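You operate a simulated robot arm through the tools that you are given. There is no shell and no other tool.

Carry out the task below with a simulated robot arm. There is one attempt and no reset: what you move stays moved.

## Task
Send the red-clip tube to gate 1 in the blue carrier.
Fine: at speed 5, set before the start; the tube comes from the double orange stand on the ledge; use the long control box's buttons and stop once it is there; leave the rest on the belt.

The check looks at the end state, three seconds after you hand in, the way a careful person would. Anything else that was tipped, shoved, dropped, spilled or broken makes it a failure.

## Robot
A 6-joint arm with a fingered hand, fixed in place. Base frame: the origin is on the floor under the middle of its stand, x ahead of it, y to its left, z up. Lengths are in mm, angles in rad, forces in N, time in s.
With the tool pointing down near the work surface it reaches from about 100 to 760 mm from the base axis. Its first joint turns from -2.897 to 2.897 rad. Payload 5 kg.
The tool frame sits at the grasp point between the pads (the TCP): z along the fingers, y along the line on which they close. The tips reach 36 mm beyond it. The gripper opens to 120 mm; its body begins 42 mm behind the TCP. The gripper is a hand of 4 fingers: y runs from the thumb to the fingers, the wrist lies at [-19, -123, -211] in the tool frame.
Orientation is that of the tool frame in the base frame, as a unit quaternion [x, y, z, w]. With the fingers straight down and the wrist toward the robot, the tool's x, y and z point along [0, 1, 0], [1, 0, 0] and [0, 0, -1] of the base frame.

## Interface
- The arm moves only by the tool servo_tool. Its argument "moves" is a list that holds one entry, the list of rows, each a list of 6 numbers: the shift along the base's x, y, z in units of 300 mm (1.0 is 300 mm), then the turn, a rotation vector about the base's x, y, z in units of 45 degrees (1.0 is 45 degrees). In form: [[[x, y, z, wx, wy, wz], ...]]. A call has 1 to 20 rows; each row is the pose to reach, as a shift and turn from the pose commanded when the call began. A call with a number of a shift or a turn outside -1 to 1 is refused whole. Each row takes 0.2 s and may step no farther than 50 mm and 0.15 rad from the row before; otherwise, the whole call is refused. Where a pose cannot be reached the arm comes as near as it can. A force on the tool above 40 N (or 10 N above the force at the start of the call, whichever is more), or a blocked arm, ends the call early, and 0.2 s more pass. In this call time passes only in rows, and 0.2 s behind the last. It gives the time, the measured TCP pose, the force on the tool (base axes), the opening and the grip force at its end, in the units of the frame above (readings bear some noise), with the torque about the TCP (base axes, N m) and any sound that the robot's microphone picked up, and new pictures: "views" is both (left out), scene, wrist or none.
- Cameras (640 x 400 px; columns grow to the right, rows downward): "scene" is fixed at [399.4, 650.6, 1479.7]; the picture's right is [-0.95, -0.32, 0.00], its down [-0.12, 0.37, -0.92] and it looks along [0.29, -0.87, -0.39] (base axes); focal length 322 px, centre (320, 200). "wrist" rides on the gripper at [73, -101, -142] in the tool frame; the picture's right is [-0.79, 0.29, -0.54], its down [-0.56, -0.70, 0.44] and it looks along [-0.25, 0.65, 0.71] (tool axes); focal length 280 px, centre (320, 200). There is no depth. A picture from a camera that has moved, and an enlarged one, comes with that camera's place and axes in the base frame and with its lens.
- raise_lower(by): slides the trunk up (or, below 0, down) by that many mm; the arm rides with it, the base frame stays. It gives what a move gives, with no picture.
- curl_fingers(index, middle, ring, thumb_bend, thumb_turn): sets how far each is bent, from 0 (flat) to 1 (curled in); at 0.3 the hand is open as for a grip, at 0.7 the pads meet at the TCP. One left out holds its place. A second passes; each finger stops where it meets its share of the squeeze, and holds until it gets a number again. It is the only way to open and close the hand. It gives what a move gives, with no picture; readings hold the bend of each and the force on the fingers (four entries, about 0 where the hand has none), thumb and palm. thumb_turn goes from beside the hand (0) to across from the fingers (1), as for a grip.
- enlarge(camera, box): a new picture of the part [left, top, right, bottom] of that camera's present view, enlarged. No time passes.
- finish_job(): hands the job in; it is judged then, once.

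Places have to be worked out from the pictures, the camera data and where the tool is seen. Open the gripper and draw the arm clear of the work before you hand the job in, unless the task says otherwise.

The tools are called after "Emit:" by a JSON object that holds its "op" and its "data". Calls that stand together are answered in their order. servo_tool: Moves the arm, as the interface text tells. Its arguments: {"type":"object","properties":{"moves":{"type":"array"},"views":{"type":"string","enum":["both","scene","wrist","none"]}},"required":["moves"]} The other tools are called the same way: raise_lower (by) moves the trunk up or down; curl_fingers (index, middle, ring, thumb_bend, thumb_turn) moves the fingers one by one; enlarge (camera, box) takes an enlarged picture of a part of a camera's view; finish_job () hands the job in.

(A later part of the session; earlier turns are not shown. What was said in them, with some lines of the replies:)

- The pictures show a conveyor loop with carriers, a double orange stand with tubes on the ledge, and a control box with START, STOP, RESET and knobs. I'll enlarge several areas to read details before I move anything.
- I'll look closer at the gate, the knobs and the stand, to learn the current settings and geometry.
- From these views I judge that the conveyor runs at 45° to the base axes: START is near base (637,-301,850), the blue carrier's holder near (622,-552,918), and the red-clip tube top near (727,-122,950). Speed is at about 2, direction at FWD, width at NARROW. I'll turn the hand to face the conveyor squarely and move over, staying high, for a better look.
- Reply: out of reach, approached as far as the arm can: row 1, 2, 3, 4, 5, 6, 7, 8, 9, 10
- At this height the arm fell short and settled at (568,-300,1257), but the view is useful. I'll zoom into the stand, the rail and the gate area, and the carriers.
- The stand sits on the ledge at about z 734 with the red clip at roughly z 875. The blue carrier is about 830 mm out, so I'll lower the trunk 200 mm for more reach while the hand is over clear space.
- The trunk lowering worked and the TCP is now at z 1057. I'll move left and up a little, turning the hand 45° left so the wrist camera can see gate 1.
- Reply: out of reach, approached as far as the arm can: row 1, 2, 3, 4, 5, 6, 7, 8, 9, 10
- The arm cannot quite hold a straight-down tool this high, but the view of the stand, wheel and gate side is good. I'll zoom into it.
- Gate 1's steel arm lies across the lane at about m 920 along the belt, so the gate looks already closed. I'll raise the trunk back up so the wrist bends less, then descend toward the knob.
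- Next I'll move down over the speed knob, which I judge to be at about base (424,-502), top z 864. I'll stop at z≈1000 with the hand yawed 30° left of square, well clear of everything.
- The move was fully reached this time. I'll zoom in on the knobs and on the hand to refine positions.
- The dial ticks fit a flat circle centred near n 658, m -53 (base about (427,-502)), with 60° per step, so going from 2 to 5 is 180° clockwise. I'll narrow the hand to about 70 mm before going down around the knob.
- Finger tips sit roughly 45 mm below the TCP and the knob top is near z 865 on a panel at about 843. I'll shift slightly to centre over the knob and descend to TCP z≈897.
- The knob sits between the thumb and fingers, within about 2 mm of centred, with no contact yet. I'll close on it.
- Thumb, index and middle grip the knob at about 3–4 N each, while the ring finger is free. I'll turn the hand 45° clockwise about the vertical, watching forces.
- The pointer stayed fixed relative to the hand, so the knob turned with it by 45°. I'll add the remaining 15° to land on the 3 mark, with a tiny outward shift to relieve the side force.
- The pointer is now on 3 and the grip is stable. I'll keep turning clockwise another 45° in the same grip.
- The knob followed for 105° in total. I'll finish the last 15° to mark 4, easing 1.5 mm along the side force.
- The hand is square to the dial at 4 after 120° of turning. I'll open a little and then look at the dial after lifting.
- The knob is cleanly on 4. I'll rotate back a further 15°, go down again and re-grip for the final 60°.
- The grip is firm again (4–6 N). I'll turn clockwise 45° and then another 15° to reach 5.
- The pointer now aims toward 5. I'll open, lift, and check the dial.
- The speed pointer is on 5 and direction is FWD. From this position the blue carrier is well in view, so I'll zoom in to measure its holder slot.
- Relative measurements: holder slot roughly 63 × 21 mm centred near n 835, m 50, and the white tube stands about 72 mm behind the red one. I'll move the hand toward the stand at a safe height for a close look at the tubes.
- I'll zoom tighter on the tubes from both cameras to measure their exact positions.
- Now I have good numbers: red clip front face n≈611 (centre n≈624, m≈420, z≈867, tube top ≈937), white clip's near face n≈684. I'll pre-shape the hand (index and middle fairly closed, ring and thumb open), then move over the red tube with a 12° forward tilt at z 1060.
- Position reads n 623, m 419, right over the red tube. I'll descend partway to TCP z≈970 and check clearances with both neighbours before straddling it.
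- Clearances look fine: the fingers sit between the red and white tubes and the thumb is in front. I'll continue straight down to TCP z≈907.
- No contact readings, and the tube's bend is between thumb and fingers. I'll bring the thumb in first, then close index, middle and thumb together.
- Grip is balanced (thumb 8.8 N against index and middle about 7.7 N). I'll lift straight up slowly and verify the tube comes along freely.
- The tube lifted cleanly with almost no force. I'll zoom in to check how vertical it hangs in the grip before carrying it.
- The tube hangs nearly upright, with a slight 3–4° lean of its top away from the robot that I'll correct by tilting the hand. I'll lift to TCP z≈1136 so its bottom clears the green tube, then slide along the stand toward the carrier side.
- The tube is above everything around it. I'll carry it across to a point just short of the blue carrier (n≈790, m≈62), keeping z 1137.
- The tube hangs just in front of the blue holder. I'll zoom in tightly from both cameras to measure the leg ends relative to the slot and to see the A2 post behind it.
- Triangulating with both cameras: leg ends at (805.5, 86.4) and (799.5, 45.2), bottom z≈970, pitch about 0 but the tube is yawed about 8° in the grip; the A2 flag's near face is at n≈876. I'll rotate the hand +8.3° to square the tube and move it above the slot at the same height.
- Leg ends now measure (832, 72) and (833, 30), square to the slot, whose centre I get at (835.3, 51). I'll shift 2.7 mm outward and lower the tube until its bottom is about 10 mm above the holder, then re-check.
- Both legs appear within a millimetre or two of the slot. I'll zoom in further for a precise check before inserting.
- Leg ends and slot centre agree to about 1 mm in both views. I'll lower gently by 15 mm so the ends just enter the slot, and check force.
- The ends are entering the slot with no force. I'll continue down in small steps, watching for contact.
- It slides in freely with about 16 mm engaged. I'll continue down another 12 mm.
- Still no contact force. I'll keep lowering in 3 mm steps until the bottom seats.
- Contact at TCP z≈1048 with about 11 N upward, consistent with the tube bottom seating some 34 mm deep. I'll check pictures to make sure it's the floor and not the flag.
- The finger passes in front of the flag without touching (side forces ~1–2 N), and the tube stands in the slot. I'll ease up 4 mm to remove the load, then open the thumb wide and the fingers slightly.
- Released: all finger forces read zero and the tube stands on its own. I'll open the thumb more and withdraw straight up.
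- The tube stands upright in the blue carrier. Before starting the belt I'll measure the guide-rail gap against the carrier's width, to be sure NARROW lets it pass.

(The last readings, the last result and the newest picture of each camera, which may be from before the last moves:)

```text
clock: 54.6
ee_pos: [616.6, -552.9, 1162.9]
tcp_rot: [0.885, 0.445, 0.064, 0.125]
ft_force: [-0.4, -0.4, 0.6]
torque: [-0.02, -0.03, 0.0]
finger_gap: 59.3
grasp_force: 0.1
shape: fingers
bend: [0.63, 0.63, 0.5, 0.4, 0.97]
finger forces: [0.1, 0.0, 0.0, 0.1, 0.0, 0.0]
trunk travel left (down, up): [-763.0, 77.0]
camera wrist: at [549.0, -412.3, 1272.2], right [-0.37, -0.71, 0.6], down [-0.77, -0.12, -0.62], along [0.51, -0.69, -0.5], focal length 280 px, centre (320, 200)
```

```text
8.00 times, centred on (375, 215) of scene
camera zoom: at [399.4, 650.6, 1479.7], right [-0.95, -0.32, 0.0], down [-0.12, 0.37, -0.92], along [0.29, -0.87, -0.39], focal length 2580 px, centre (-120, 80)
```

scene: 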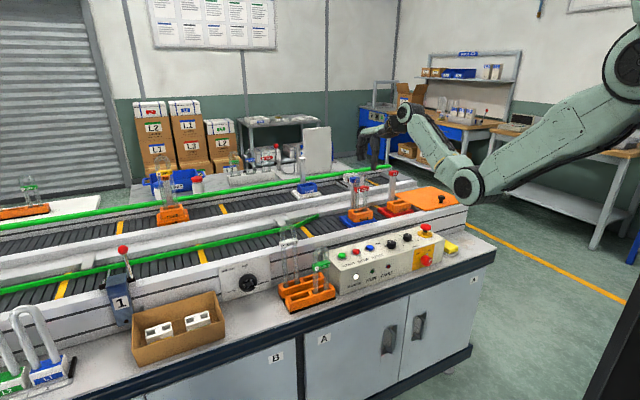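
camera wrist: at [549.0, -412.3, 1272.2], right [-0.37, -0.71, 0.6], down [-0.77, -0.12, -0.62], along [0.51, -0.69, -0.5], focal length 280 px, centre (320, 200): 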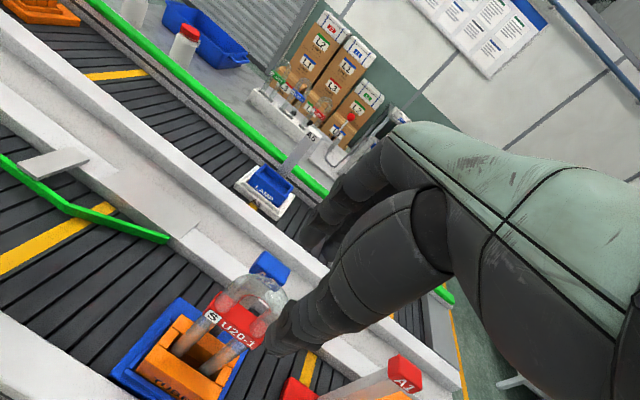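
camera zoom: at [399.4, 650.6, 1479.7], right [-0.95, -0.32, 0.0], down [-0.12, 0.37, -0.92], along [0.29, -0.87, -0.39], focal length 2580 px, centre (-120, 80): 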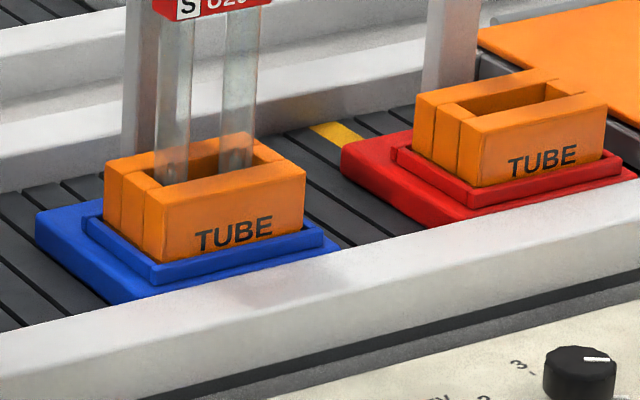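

The rail's near face is at n≈912 while the carrier spans n 795–902, so it should pass freely. Next I'll back the hand away from the tube, level it, and go over the START button (about n 668, m 236, top z≈848), stopping at z 960.

Emit:
{"op": "servo_tool", "data": {"moves": [[[-0.1061, 0.1061, 0, 0, 0, 0], [-0.1886, 0.2357, 0, 0.032, 0.037, -0.026], [-0.2239, 0.3889, 0, 0.064, 0.075, -0.053], [-0.2098, 0.5398, 0, 0.099, 0.115, -0.081], [-0.1155, 0.634, -0.0667, 0.131, 0.152, -0.108], [-0.0212, 0.7283, -0.15, 0.163, 0.19, -0.134], [0.0554, 0.8049, -0.2667, 0.198, 0.23, -0.163], [0.0554, 0.8049, -0.41, 0.23, 0.267, -0.189], [0.0554, 0.8049, -0.545, 0.23, 0.267, -0.189], [0.0554, 0.8049, -0.677, 0.23, 0.267, -0.189]]], "views": "both"}}

Emit:
{"op": "curl_fingers", "data": {"index": 0.69, "middle": 1.0, "ring": 1.0, "thumb_bend": 0.45}}

Emit:
{"op": "enlarge", "data": {"camera": "scene", "box": [290, 180, 430, 280]}}

Emit:
{"op": "enlarge", "data": {"camera": "wrist", "box": [180, 150, 400, 400]}}

```text
clock: 56.8
ee_pos: [634.5, -313.4, 956.7]
tcp_rot: [0.925, 0.381, 0.001, 0.005]
ft_force: [-0.1, 0.5, 0.1]
torque: [-0.01, 0.03, 0.01]
finger_gap: 59.5
grasp_force: 0.1
shape: fingers
bend: [0.63, 0.63, 0.5, 0.4, 0.97]
finger forces: [0.1, 0.0, 0.0, 0.0, 0.1, 0.1]
trunk travel left (down, up): [-763.0, 77.0]
camera wrist: at [612.3, -187.8, 1099.7], right [-0.36, -0.76, 0.54], down [-0.89, 0.1, -0.45], along [0.29, -0.64, -0.71], focal length 280 px, centre (320, 200)
```

scene: 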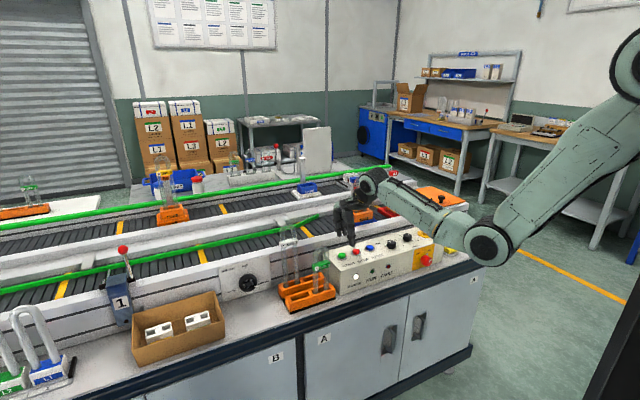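
wrist: 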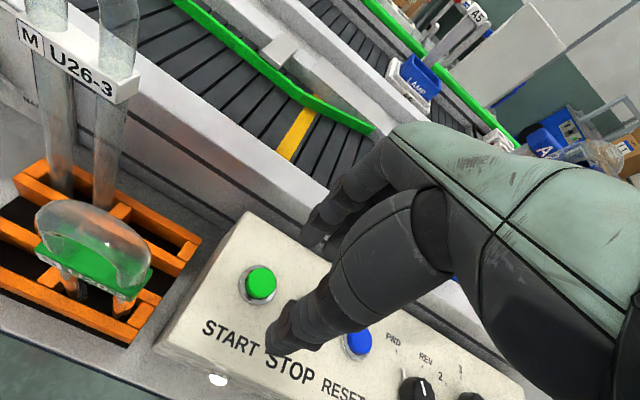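

```text
clock: 57.8
ee_pos: [633.2, -312.0, 958.5]
tcp_rot: [0.924, 0.381, 0.001, 0.003]
ft_force: [0.6, -0.1, 0.5]
torque: [-0.01, -0.01, 0.01]
finger_gap: 44.1
grasp_force: 0.1
shape: fingers
bend: [0.69, 1.0, 1.0, 0.45, 0.97]
finger forces: [0.0, 0.0, 0.0, 0.1, 0.0, 0.0]
trunk travel left (down, up): [-763.0, 77.0]
```

```text
4.00 times, centred on (360, 230) of scene
camera zoom: at [399.4, 650.6, 1479.7], right [-0.95, -0.32, 0.0], down [-0.12, 0.37, -0.92], along [0.29, -0.87, -0.39], focal length 1290 px, centre (160, 80)
```

zoom: 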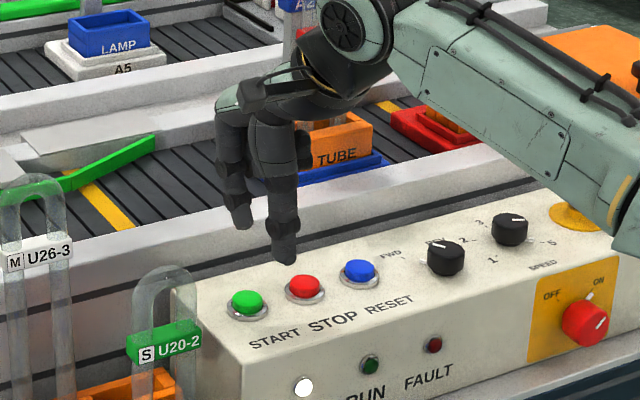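

```text
1.60 times, centred on (290, 275) of wrist
camera zoom: at [611.8, -187.9, 1100.0], right [-0.36, -0.76, 0.54], down [-0.89, 0.1, -0.45], along [0.29, -0.64, -0.71], focal length 449 px, centre (368, 80)
```

zoom: 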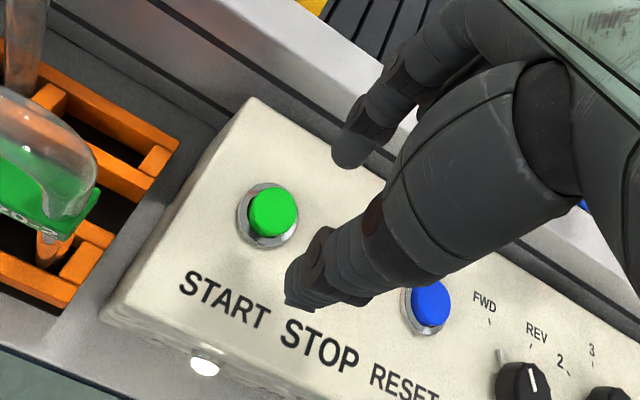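

Index is extended with middle and ring tucked away. I'll bring the thumb in to make a compact point with the index and see where the tips are.

Emit:
{"op": "curl_fingers", "data": {"thumb_bend": 0.68}}

Emit:
{"op": "enlarge", "data": {"camera": "scene", "box": [320, 195, 390, 265]}}

Emit:
{"op": "enlarge", "data": {"camera": "wrist", "box": [200, 180, 400, 380]}}

```text
clock: 58.8
ee_pos: [632.2, -311.9, 959.3]
tcp_rot: [0.925, 0.381, 0.001, 0.004]
ft_force: [0.5, 0.7, 0.5]
torque: [0.0, 0.0, 0.0]
finger_gap: 10.2
grasp_force: 0.1
shape: fingers
bend: [0.69, 1.0, 1.0, 0.68, 0.97]
finger forces: [0.0, 0.0, 0.0, 0.1, 0.0, 0.0]
trunk travel left (down, up): [-763.0, 77.0]
```

```text
5.71 times, centred on (355, 230) of scene
camera zoom: at [399.4, 650.6, 1479.7], right [-0.95, -0.32, 0.0], down [-0.12, 0.37, -0.92], along [0.29, -0.87, -0.39], focal length 1843 px, centre (120, 29)
```

zoom: 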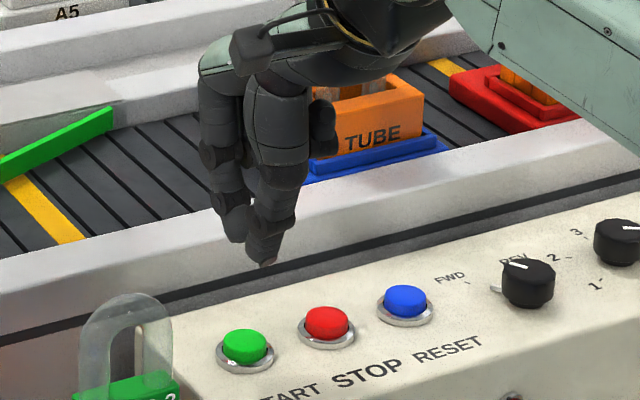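

```text
2.00 times, centred on (300, 280) of wrist
camera zoom: at [611.7, -187.9, 1100.0], right [-0.36, -0.76, 0.54], down [-0.89, 0.1, -0.45], along [0.29, -0.64, -0.71], focal length 561 px, centre (360, 40)
```

zoom: 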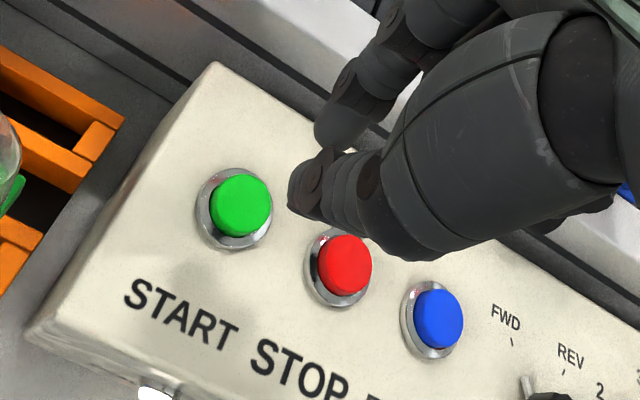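

The thumb tip is the lowest point (about 48 mm below the TCP, 11 mm toward the robot), and START/STOP tops are at about (669,234) and (669.5,173.5), z≈848. I'll place the thumb tip right above START, about 15 mm clear.

Emit:
{"op": "servo_tool", "data": {"moves": [[[0.018, -0.01, -0.07, 0, 0, 0], [0.037, -0.021, -0.12, 0, 0, 0], [0.037, -0.021, -0.155, 0, 0, 0]]], "views": "both"}}

Emit:
{"op": "enlarge", "data": {"camera": "scene", "box": [320, 205, 380, 265]}}

Emit:
{"op": "enlarge", "data": {"camera": "wrist", "box": [210, 200, 370, 350]}}

```text
clock: 59.6
ee_pos: [644.0, -317.8, 913.7]
tcp_rot: [0.924, 0.382, 0.001, 0.003]
ft_force: [-0.5, 0.1, -0.1]
torque: [-0.05, -0.02, 0.01]
finger_gap: 10.0
grasp_force: 0.1
shape: fingers
bend: [0.69, 1.0, 1.0, 0.68, 0.97]
finger forces: [0.0, 0.0, 0.1, 0.0, 0.1, 0.1]
trunk travel left (down, up): [-763.0, 77.0]
camera wrist: at [623.3, -192.8, 1055.3], right [-0.36, -0.76, 0.54], down [-0.89, 0.1, -0.45], along [0.29, -0.64, -0.71], focal length 280 px, centre (320, 200)
```

scene: 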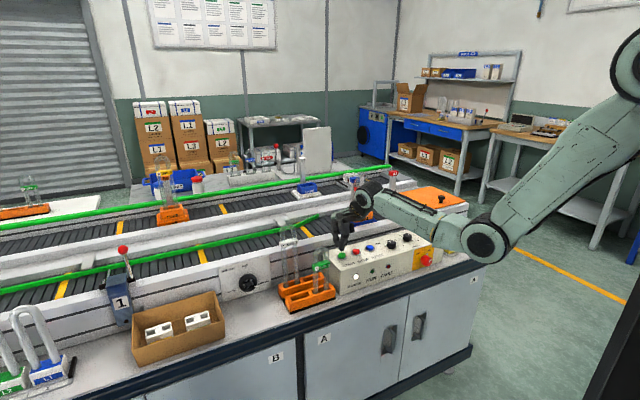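
wrist: 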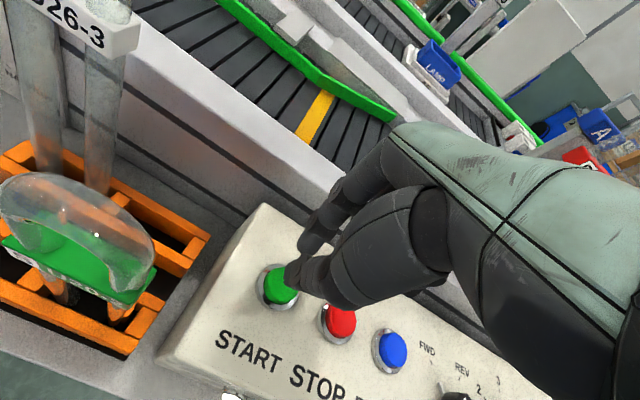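

```text
6.67 times, centred on (350, 235) of scene
camera zoom: at [399.4, 650.6, 1479.7], right [-0.95, -0.32, 0.0], down [-0.12, 0.37, -0.92], along [0.29, -0.87, -0.39], focal length 2150 px, centre (120, -33)
```

zoom: 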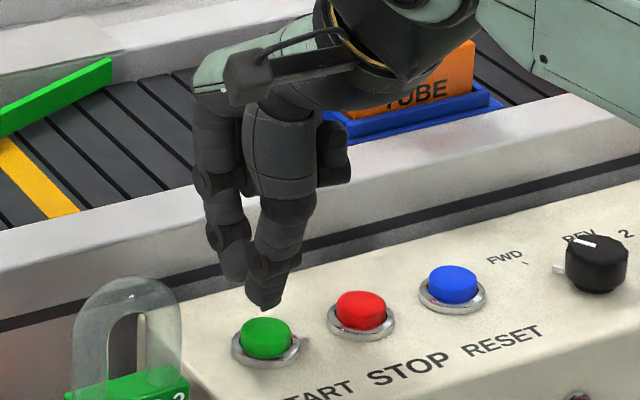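

```text
2.67 times, centred on (290, 275) of wrist
camera zoom: at [623.3, -192.8, 1055.3], right [-0.36, -0.76, 0.54], down [-0.89, 0.1, -0.45], along [0.29, -0.64, -0.71], focal length 748 px, centre (400, 0)
```

zoom: 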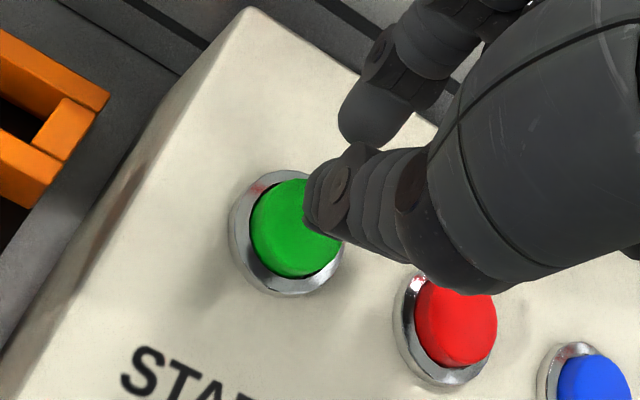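

The thumb tip is centred above START with about 16 mm clearance. Everything is set (speed 5, FWD, gate closed, tube loaded), so I'll press down 21 mm and check the RUN lamp.

Emit:
{"op": "servo_tool", "data": {"moves": [[[0, 0, -0.033, 0, 0, 0], [0, 0, -0.053, 0, 0, 0], [0, 0, -0.063, 0, 0, 0], [0, 0, -0.07, 0, 0, 0]]], "views": "scene"}}

Emit:
{"op": "enlarge", "data": {"camera": "scene", "box": [320, 205, 400, 285]}}

```text
clock: 60.6
ee_pos: [645.1, -317.8, 893.0]
tcp_rot: [0.924, 0.383, 0.002, 0.004]
ft_force: [-0.4, 1.3, 4.8]
torque: [0.09, 0.05, -0.01]
finger_gap: 10.1
grasp_force: 2.0
shape: fingers
bend: [0.69, 1.0, 1.0, 0.68, 0.98]
finger forces: [0.0, 0.1, 0.0, 0.0, 3.9, 0.0]
trunk travel left (down, up): [-763.0, 77.0]
heard: click
```

scene: 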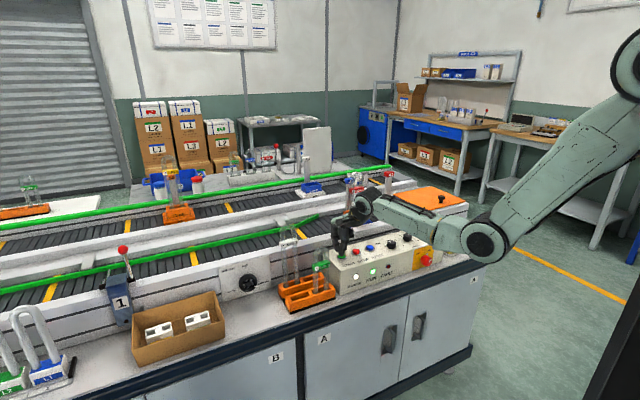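

```text
5.00 times, centred on (360, 245) of scene
camera zoom: at [399.4, 650.6, 1479.7], right [-0.95, -0.32, 0.0], down [-0.12, 0.37, -0.92], along [0.29, -0.87, -0.39], focal length 1613 px, centre (120, -25)
```

zoom: 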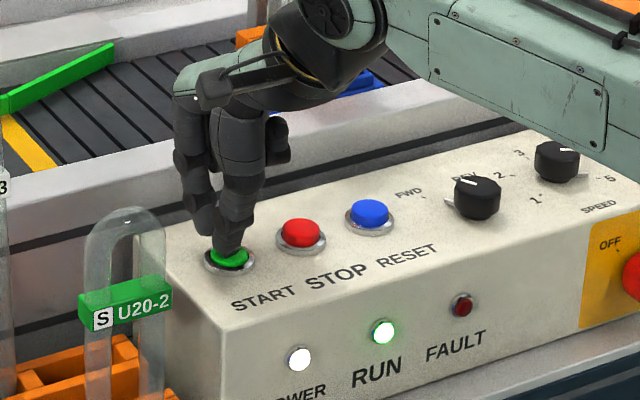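

RUN is lit, a click was heard and carriers have begun to move. I'll lift and hover just above STOP right away, and see how far the blue carrier has gone.

Emit:
{"op": "servo_tool", "data": {"moves": [[[0, 0, 0.055, 0, 0, 0], [-0.0713, -0.0713, 0.06, 0, 0, 0], [-0.1426, -0.1426, 0.045, 0, 0, 0]]], "views": "scene"}}

Emit:
{"op": "enlarge", "data": {"camera": "scene", "box": [270, 160, 400, 270]}}

```text
clock: 61.4
ee_pos: [601.7, -358.8, 906.7]
tcp_rot: [0.924, 0.382, 0.002, 0.003]
ft_force: [-0.3, -0.1, -0.4]
torque: [0.0, 0.02, -0.01]
finger_gap: 10.0
grasp_force: 0.1
shape: fingers
bend: [0.69, 1.0, 1.0, 0.68, 0.98]
finger forces: [0.0, 0.0, 0.0, 0.1, 0.0, 0.1]
trunk travel left (down, up): [-763.0, 77.0]
```

scene: 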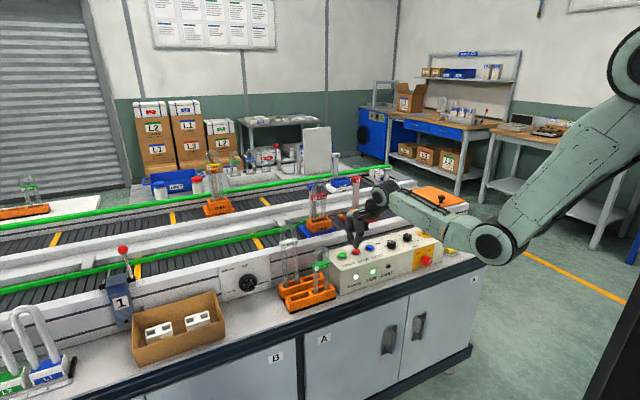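

```text
3.64 times, centred on (335, 215) of scene
camera zoom: at [399.4, 650.6, 1479.7], right [-0.95, -0.32, 0.0], down [-0.12, 0.37, -0.92], along [0.29, -0.87, -0.39], focal length 1173 px, centre (266, 146)
```

zoom: 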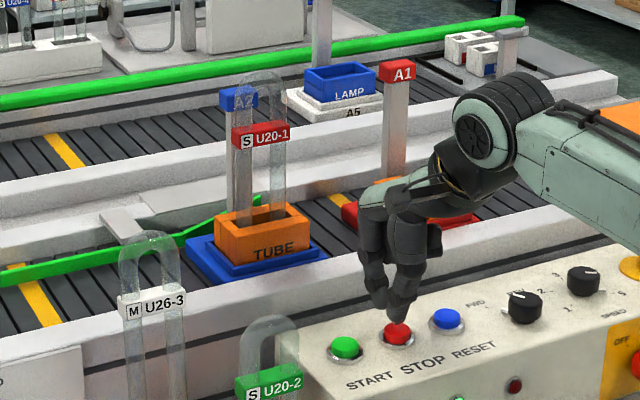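

The belt is moving at roughly 200 mm/s toward gate 1, with my finger hovering just above STOP. I'll wait 0.6 s in place and measure the speed.

Emit:
{"op": "servo_tool", "data": {"moves": [[[0, 0, 0, 0, 0, 0], [0, 0, 0, 0, 0, 0]]], "views": "scene"}}

Emit:
{"op": "enlarge", "data": {"camera": "scene", "box": [200, 140, 420, 280]}}

```text
clock: 62.0
ee_pos: [601.2, -357.1, 906.3]
tcp_rot: [0.925, 0.381, 0.002, 0.004]
ft_force: [-0.5, 0.0, 0.2]
torque: [-0.01, -0.04, -0.03]
finger_gap: 9.8
grasp_force: 0.0
shape: fingers
bend: [0.69, 1.0, 1.0, 0.68, 0.98]
finger forces: [0.0, 0.0, 0.0, 0.1, 0.0, 0.0]
trunk travel left (down, up): [-763.0, 77.0]
```

scene: 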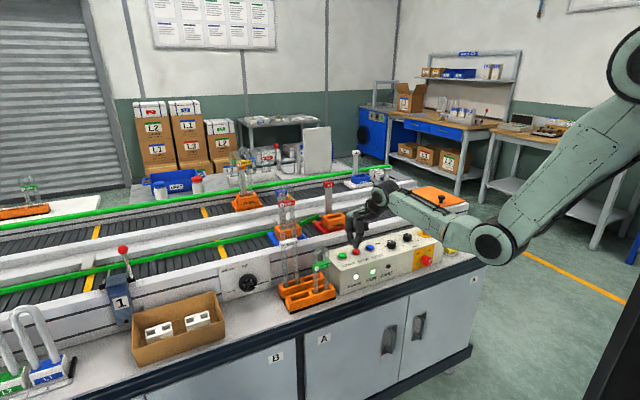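

```text
2.86 times, centred on (310, 210) of scene
camera zoom: at [399.4, 650.6, 1479.7], right [-0.95, -0.32, 0.0], down [-0.12, 0.37, -0.92], along [0.29, -0.87, -0.39], focal length 922 px, centre (349, 171)
```

zoom: 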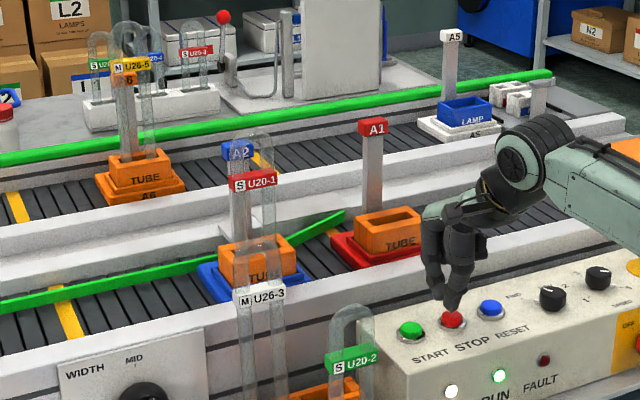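

Speed measures about 217 mm/s, so the blue carrier should reach gate 1 around clock 64.4. The red carrier trails by about 198 mm. I'll lower the finger to just above STOP and wait until about 63.2.

Emit:
{"op": "servo_tool", "data": {"moves": [[[0, 0, -0.012, 0, 0, 0], [0, 0, -0.022, 0, 0, 0], [0, 0, -0.022, 0, 0, 0], [0, 0, -0.022, 0, 0, 0], [0, 0, -0.022, 0, 0, 0]]], "views": "scene"}}

Emit:
{"op": "enlarge", "data": {"camera": "scene", "box": [60, 150, 340, 325]}}

Emit:
{"op": "enlarge", "data": {"camera": "scene", "box": [330, 140, 430, 260]}}

```text
clock: 63.2
ee_pos: [601.5, -358.5, 899.2]
tcp_rot: [0.924, 0.382, 0.002, 0.003]
ft_force: [1.4, 0.8, 0.3]
torque: [-0.01, 0.02, -0.01]
finger_gap: 9.9
grasp_force: 0.1
shape: fingers
bend: [0.69, 1.0, 1.0, 0.68, 0.98]
finger forces: [0.0, 0.0, 0.1, 0.0, 0.1, 0.1]
trunk travel left (down, up): [-763.0, 77.0]
```

scene: 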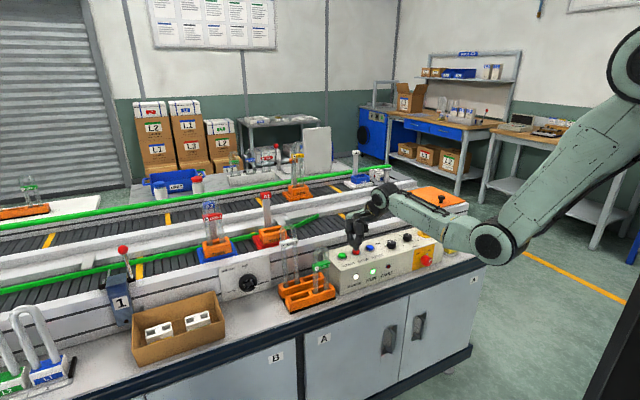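

```text
2.29 times, centred on (200, 238) of scene
camera zoom: at [399.4, 650.6, 1479.7], right [-0.95, -0.32, 0.0], down [-0.12, 0.37, -0.92], along [0.29, -0.87, -0.39], focal length 737 px, centre (594, 114)
```

zoom: 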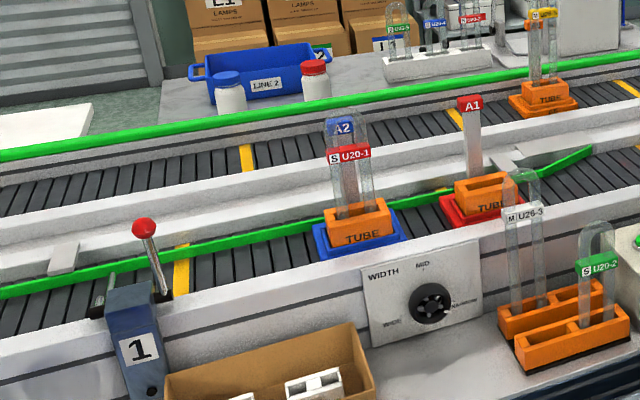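

```text
3.33 times, centred on (380, 200) of scene
camera zoom: at [399.4, 650.6, 1479.7], right [-0.95, -0.32, 0.0], down [-0.12, 0.37, -0.92], along [0.29, -0.87, -0.39], focal length 1075 px, centre (120, 200)
```

zoom: 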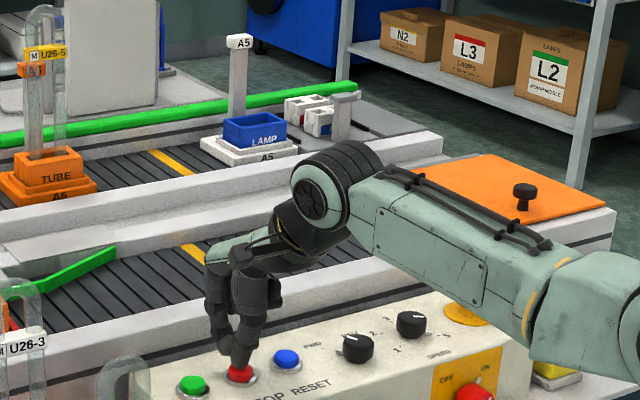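

At 63.2 the blue carrier's label is at m≈657, exactly on the predicted 217 mm/s. I'll wait until 64.0 and look again.

Emit:
{"op": "servo_tool", "data": {"moves": [[[0, 0, 0, 0, 0, 0], [0, 0, 0, 0, 0, 0], [0, 0, 0, 0, 0, 0]]], "views": "scene"}}

Emit:
{"op": "enlarge", "data": {"camera": "scene", "box": [60, 180, 260, 325]}}

Emit:
{"op": "enlarge", "data": {"camera": "scene", "box": [300, 130, 420, 260]}}

```text
clock: 64.0
ee_pos: [602.7, -359.3, 899.3]
tcp_rot: [0.924, 0.381, 0.001, 0.003]
ft_force: [-0.2, -0.4, 1.2]
torque: [0.02, 0.02, -0.03]
finger_gap: 10.0
grasp_force: 0.0
shape: fingers
bend: [0.69, 1.0, 1.0, 0.68, 0.98]
finger forces: [0.1, 0.1, 0.0, 0.1, 0.1, 0.0]
trunk travel left (down, up): [-763.0, 77.0]
```

scene: 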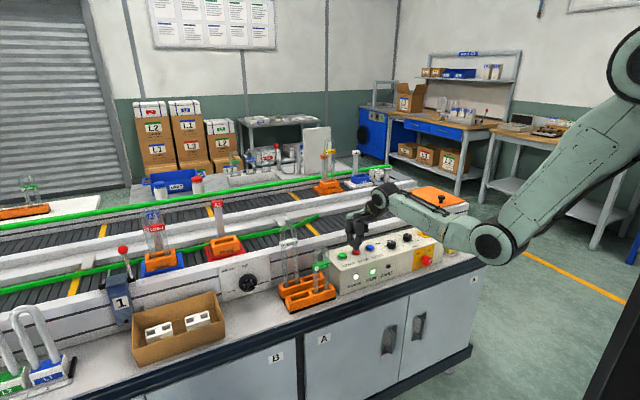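

```text
2.76 times, centred on (160, 252) of scene
camera zoom: at [399.4, 650.6, 1479.7], right [-0.95, -0.32, 0.0], down [-0.12, 0.37, -0.92], along [0.29, -0.87, -0.39], focal length 890 px, centre (761, 55)
```

zoom: 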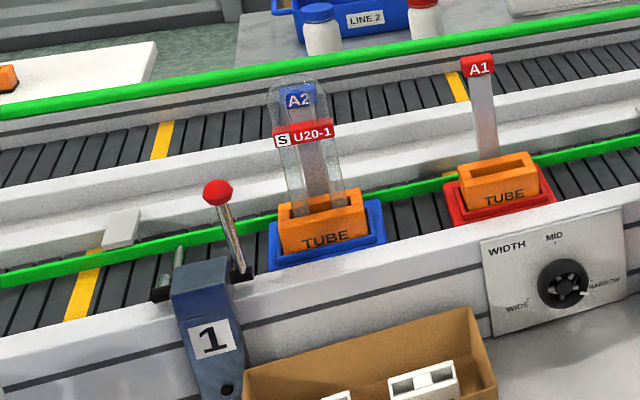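

```text
3.08 times, centred on (360, 195) of scene
camera zoom: at [399.4, 650.6, 1479.7], right [-0.95, -0.32, 0.0], down [-0.12, 0.37, -0.92], along [0.29, -0.87, -0.39], focal length 992 px, centre (197, 215)
```

zoom: 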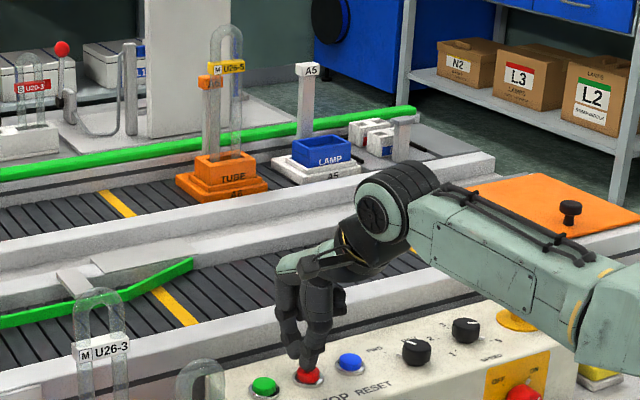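

The blue carrier has about 90 mm left, arriving near 64.43, with the red one still 74 mm clear behind it. I'll time the STOP press so it clicks at about 64.5.

Emit:
{"op": "servo_tool", "data": {"moves": [[[0, 0, 0, 0, 0, 0], [0, 0, -0.012, 0, 0, 0], [0, 0, -0.027, 0, 0, 0], [0, 0, -0.033, 0, 0, 0]]], "views": "scene"}}

Emit:
{"op": "enlarge", "data": {"camera": "scene", "box": [60, 180, 260, 325]}}

Emit:
{"op": "enlarge", "data": {"camera": "scene", "box": [300, 130, 430, 290]}}

```text
clock: 65.0
ee_pos: [600.4, -359.0, 892.0]
tcp_rot: [0.925, 0.381, 0.002, 0.006]
ft_force: [-1.4, 1.3, 13.1]
torque: [0.3, 0.1, -0.02]
finger_gap: 9.4
grasp_force: 6.4
shape: fingers
bend: [0.69, 1.0, 1.0, 0.69, 0.97]
finger forces: [0.0, 0.0, 0.1, 0.1, 12.5, 0.0]
trunk travel left (down, up): [-763.0, 77.0]
heard: click
```

scene: 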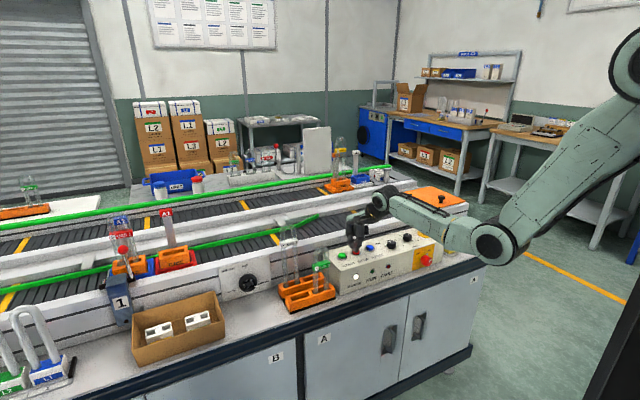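

```text
2.76 times, centred on (160, 252) of scene
camera zoom: at [399.4, 650.6, 1479.7], right [-0.95, -0.32, 0.0], down [-0.12, 0.37, -0.92], along [0.29, -0.87, -0.39], focal length 890 px, centre (761, 55)
```

zoom: 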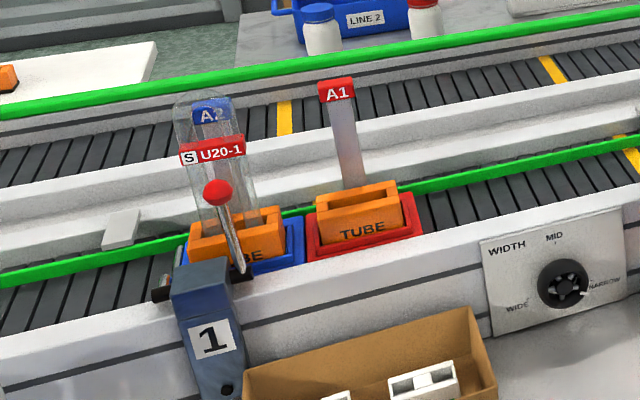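

```text
2.50 times, centred on (365, 210) of scene
camera zoom: at [399.4, 650.6, 1479.7], right [-0.95, -0.32, 0.0], down [-0.12, 0.37, -0.92], along [0.29, -0.87, -0.39], focal length 806 px, centre (208, 175)
```

zoom: 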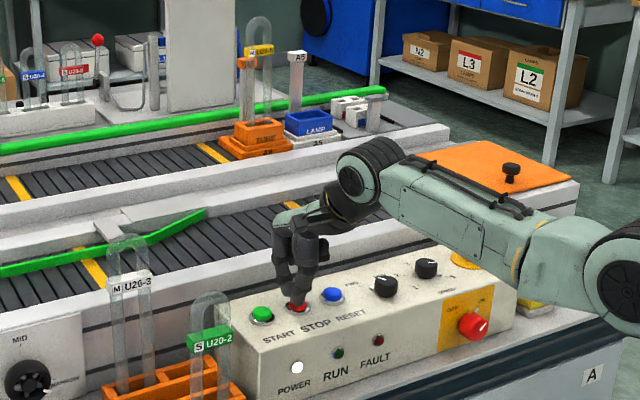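

STOP clicked, the RUN lamp is off, and the blue carrier's label is at m≈917, right at gate 1 with the tube upright. I'll lift off the button, then check everything.

Emit:
{"op": "servo_tool", "data": {"moves": [[[0, 0, 0.06, 0, 0, 0], [0, 0, 0.16, 0, 0, 0], [0, 0, 0.28, 0, 0, 0], [0, 0, 0.4, 0, 0, 0]]], "views": "scene"}}

Emit:
{"op": "enlarge", "data": {"camera": "scene", "box": [100, 200, 210, 300]}}

Emit:
{"op": "enlarge", "data": {"camera": "scene", "box": [300, 130, 400, 210]}}

Emit:
{"op": "enlarge", "data": {"camera": "scene", "box": [270, 210, 450, 320]}}

```text
clock: 66.0
ee_pos: [601.5, -359.0, 1009.8]
tcp_rot: [0.924, 0.381, 0.002, 0.003]
ft_force: [-0.6, -0.3, 0.5]
torque: [-0.03, 0.01, 0.03]
finger_gap: 9.2
grasp_force: 0.0
shape: fingers
bend: [0.69, 1.0, 1.0, 0.68, 0.97]
finger forces: [0.0, 0.0, 0.1, 0.0, 0.0, 0.0]
trunk travel left (down, up): [-763.0, 77.0]
```

scene: 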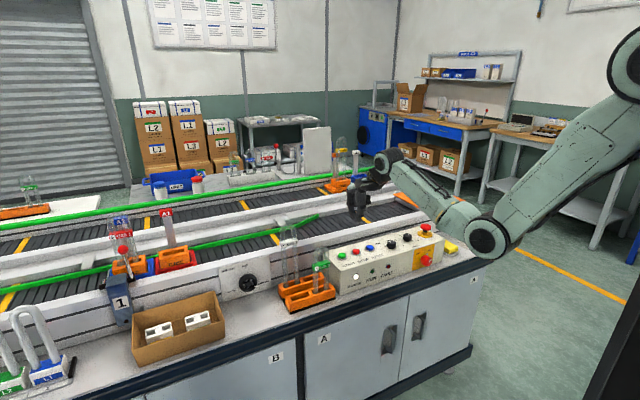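

```text
4.00 times, centred on (155, 250) of scene
camera zoom: at [399.4, 650.6, 1479.7], right [-0.95, -0.32, 0.0], down [-0.12, 0.37, -0.92], along [0.29, -0.87, -0.39], focal length 1290 px, centre (980, 0)
```

zoom: 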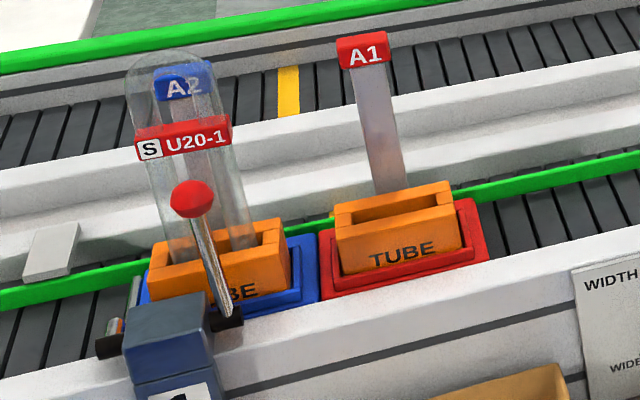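

```text
5.00 times, centred on (350, 170) of scene
camera zoom: at [399.4, 650.6, 1479.7], right [-0.95, -0.32, 0.0], down [-0.12, 0.37, -0.92], along [0.29, -0.87, -0.39], focal length 1613 px, centre (170, 350)
```

zoom: 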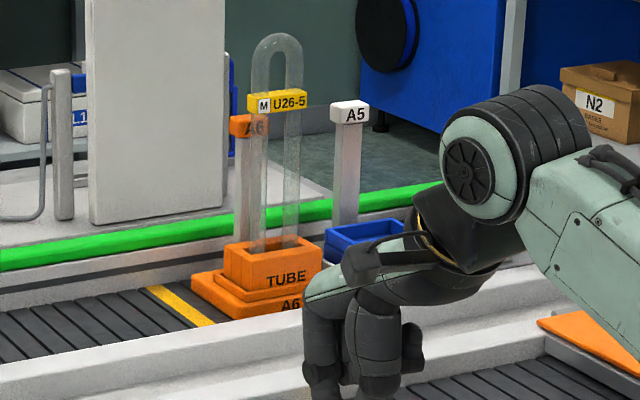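

```text
3.56 times, centred on (360, 265) of scene
camera zoom: at [399.4, 650.6, 1479.7], right [-0.95, -0.32, 0.0], down [-0.12, 0.37, -0.92], along [0.29, -0.87, -0.39], focal length 1147 px, centre (178, -31)
```

zoom: 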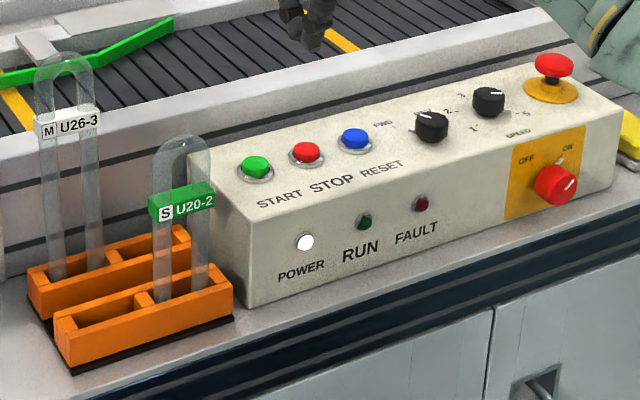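

The belt is stopped, RUN and FAULT are dark, and all tubes and carriers are upright. I'll draw the arm back over the floor side and open the hand.

Emit:
{"op": "servo_tool", "data": {"moves": [[[-0.11, 0.012, 0.06, 0, 0, 0], [-0.22, 0.025, 0.12, 0, 0, 0], [-0.34, 0.038, 0.17, 0, 0, 0], [-0.46, 0.052, 0.17, 0, 0, 0], [-0.589, 0.066, 0.17, 0, 0, 0]]], "views": "none"}}

Emit:
{"op": "curl_fingers", "data": {"index": 0.3, "middle": 0.3, "ring": 0.3, "thumb_bend": 0.3}}

Emit:
{"op": "servo_tool", "data": {"moves": [[[-0.05, 0.05, 0.05, 0, 0, 0], [-0.1, 0.1, 0.08, 0, 0, 0]]], "views": "both"}}

Emit:
{"op": "enlarge", "data": {"camera": "scene", "box": [80, 190, 230, 310]}}

Emit:
{"op": "enlarge", "data": {"camera": "scene", "box": [300, 130, 420, 210]}}

```text
clock: 67.2
ee_pos: [426.0, -339.1, 1061.7]
tcp_rot: [0.924, 0.381, 0.002, 0.004]
ft_force: [0.1, -0.6, -0.4]
torque: [-0.02, 0.0, 0.0]
finger_gap: 9.4
grasp_force: 0.1
shape: fingers
bend: [0.69, 1.0, 1.0, 0.68, 0.97]
finger forces: [0.1, 0.0, 0.0, 0.0, 0.1, 0.0]
trunk travel left (down, up): [-763.0, 77.0]
```

```text
clock: 68.2
ee_pos: [426.6, -339.4, 1061.2]
tcp_rot: [0.924, 0.381, 0.001, 0.003]
ft_force: [0.4, -0.7, -0.4]
torque: [0.03, -0.04, -0.01]
finger_gap: 122.9
grasp_force: 0.0
shape: fingers
bend: [0.3, 0.3, 0.3, 0.3, 0.97]
finger forces: [0.0, 0.0, 0.1, 0.0, 0.0, 0.0]
trunk travel left (down, up): [-763.0, 77.0]
```

```text
clock: 68.8
ee_pos: [393.5, -310.3, 1085.5]
tcp_rot: [0.924, 0.382, 0.001, 0.004]
ft_force: [-0.2, 0.8, 0.2]
torque: [0.02, 0.0, -0.02]
finger_gap: 123.1
grasp_force: 0.1
shape: fingers
bend: [0.3, 0.3, 0.3, 0.3, 0.97]
finger forces: [0.0, 0.0, 0.0, 0.0, 0.0, 0.0]
trunk travel left (down, up): [-763.0, 77.0]
camera wrist: at [372.9, -185.9, 1227.2], right [-0.36, -0.76, 0.55], down [-0.89, 0.1, -0.45], along [0.29, -0.65, -0.71], focal length 280 px, centre (320, 200)
```

scene: 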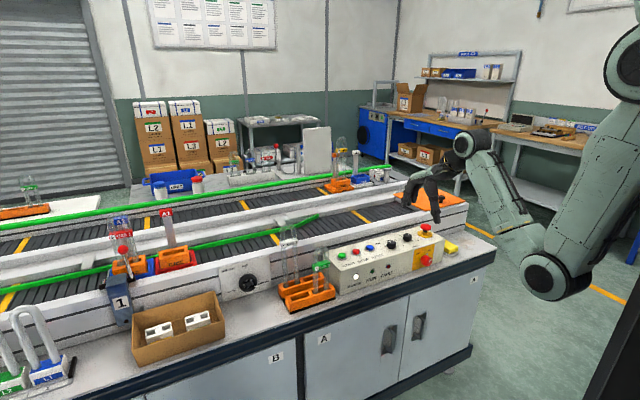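
wrist: 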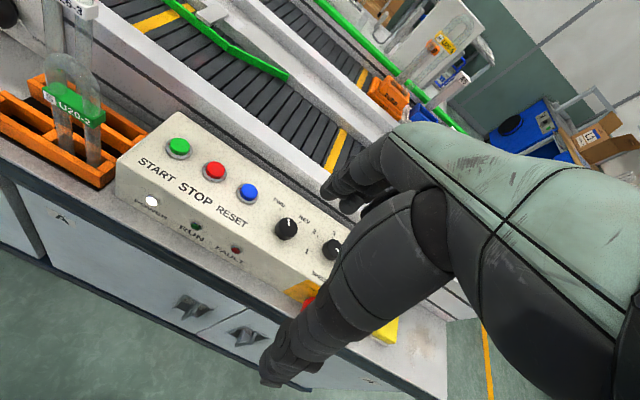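

```text
3.33 times, centred on (155, 250) of scene
camera zoom: at [399.4, 650.6, 1479.7], right [-0.95, -0.32, 0.0], down [-0.12, 0.37, -0.92], along [0.29, -0.87, -0.39], focal length 1075 px, centre (870, 33)
```

zoom: 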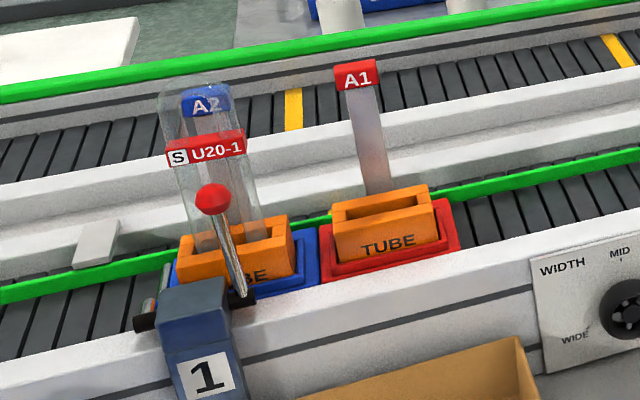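

```text
5.00 times, centred on (360, 170) of scene
camera zoom: at [399.4, 650.6, 1479.7], right [-0.95, -0.32, 0.0], down [-0.12, 0.37, -0.92], along [0.29, -0.87, -0.39], focal length 1613 px, centre (120, 350)
```

zoom: 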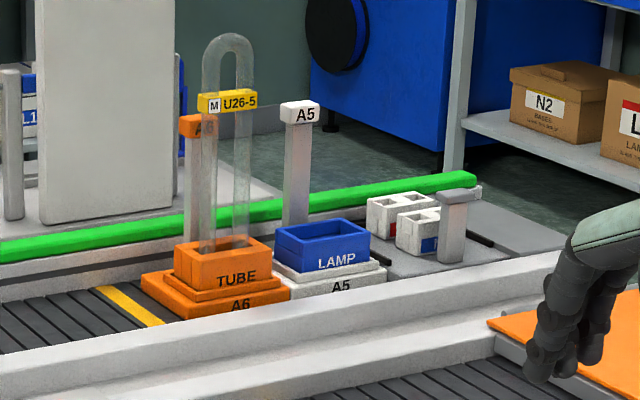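

The end state holds: the red-clip tube stands in the blue carrier against gate 1 and the belt is stopped. The red, A5 and A6 carriers are upright on the belt, and the hand is open and clear of the work. I'm handing the job in.

Emit:
{"op": "finish_job", "data": {}}

```text
The job is handed in.
```

The red-clip tube is standing upright in the blue carrier at gate 1, and the belt is stopped. I've handed the job in; no result has come back yet.

- **Speed:** I turned the dial from 2 to 5 before starting. The direction was already on FWD, and I left gate 1 as it was, already closed.
- **Tube:** I took it from the double orange stand on the ledge. The white and green tubes in the stand were not touched.
- **Run:** I used START and STOP on the long control box. The blue carrier was at the gate when the belt stopped, and the RUN and FAULT lamps are both off.
- **Other carriers:** All of them are upright and still on the belt, but the run moved them too. The red carrier stopped close behind the blue one, within a few millimetres by my estimate. On the far lane, A5 ran to the lane's end and A6 came to rest against it.
- **Arm:** The hand is open and drawn back clear of the work.
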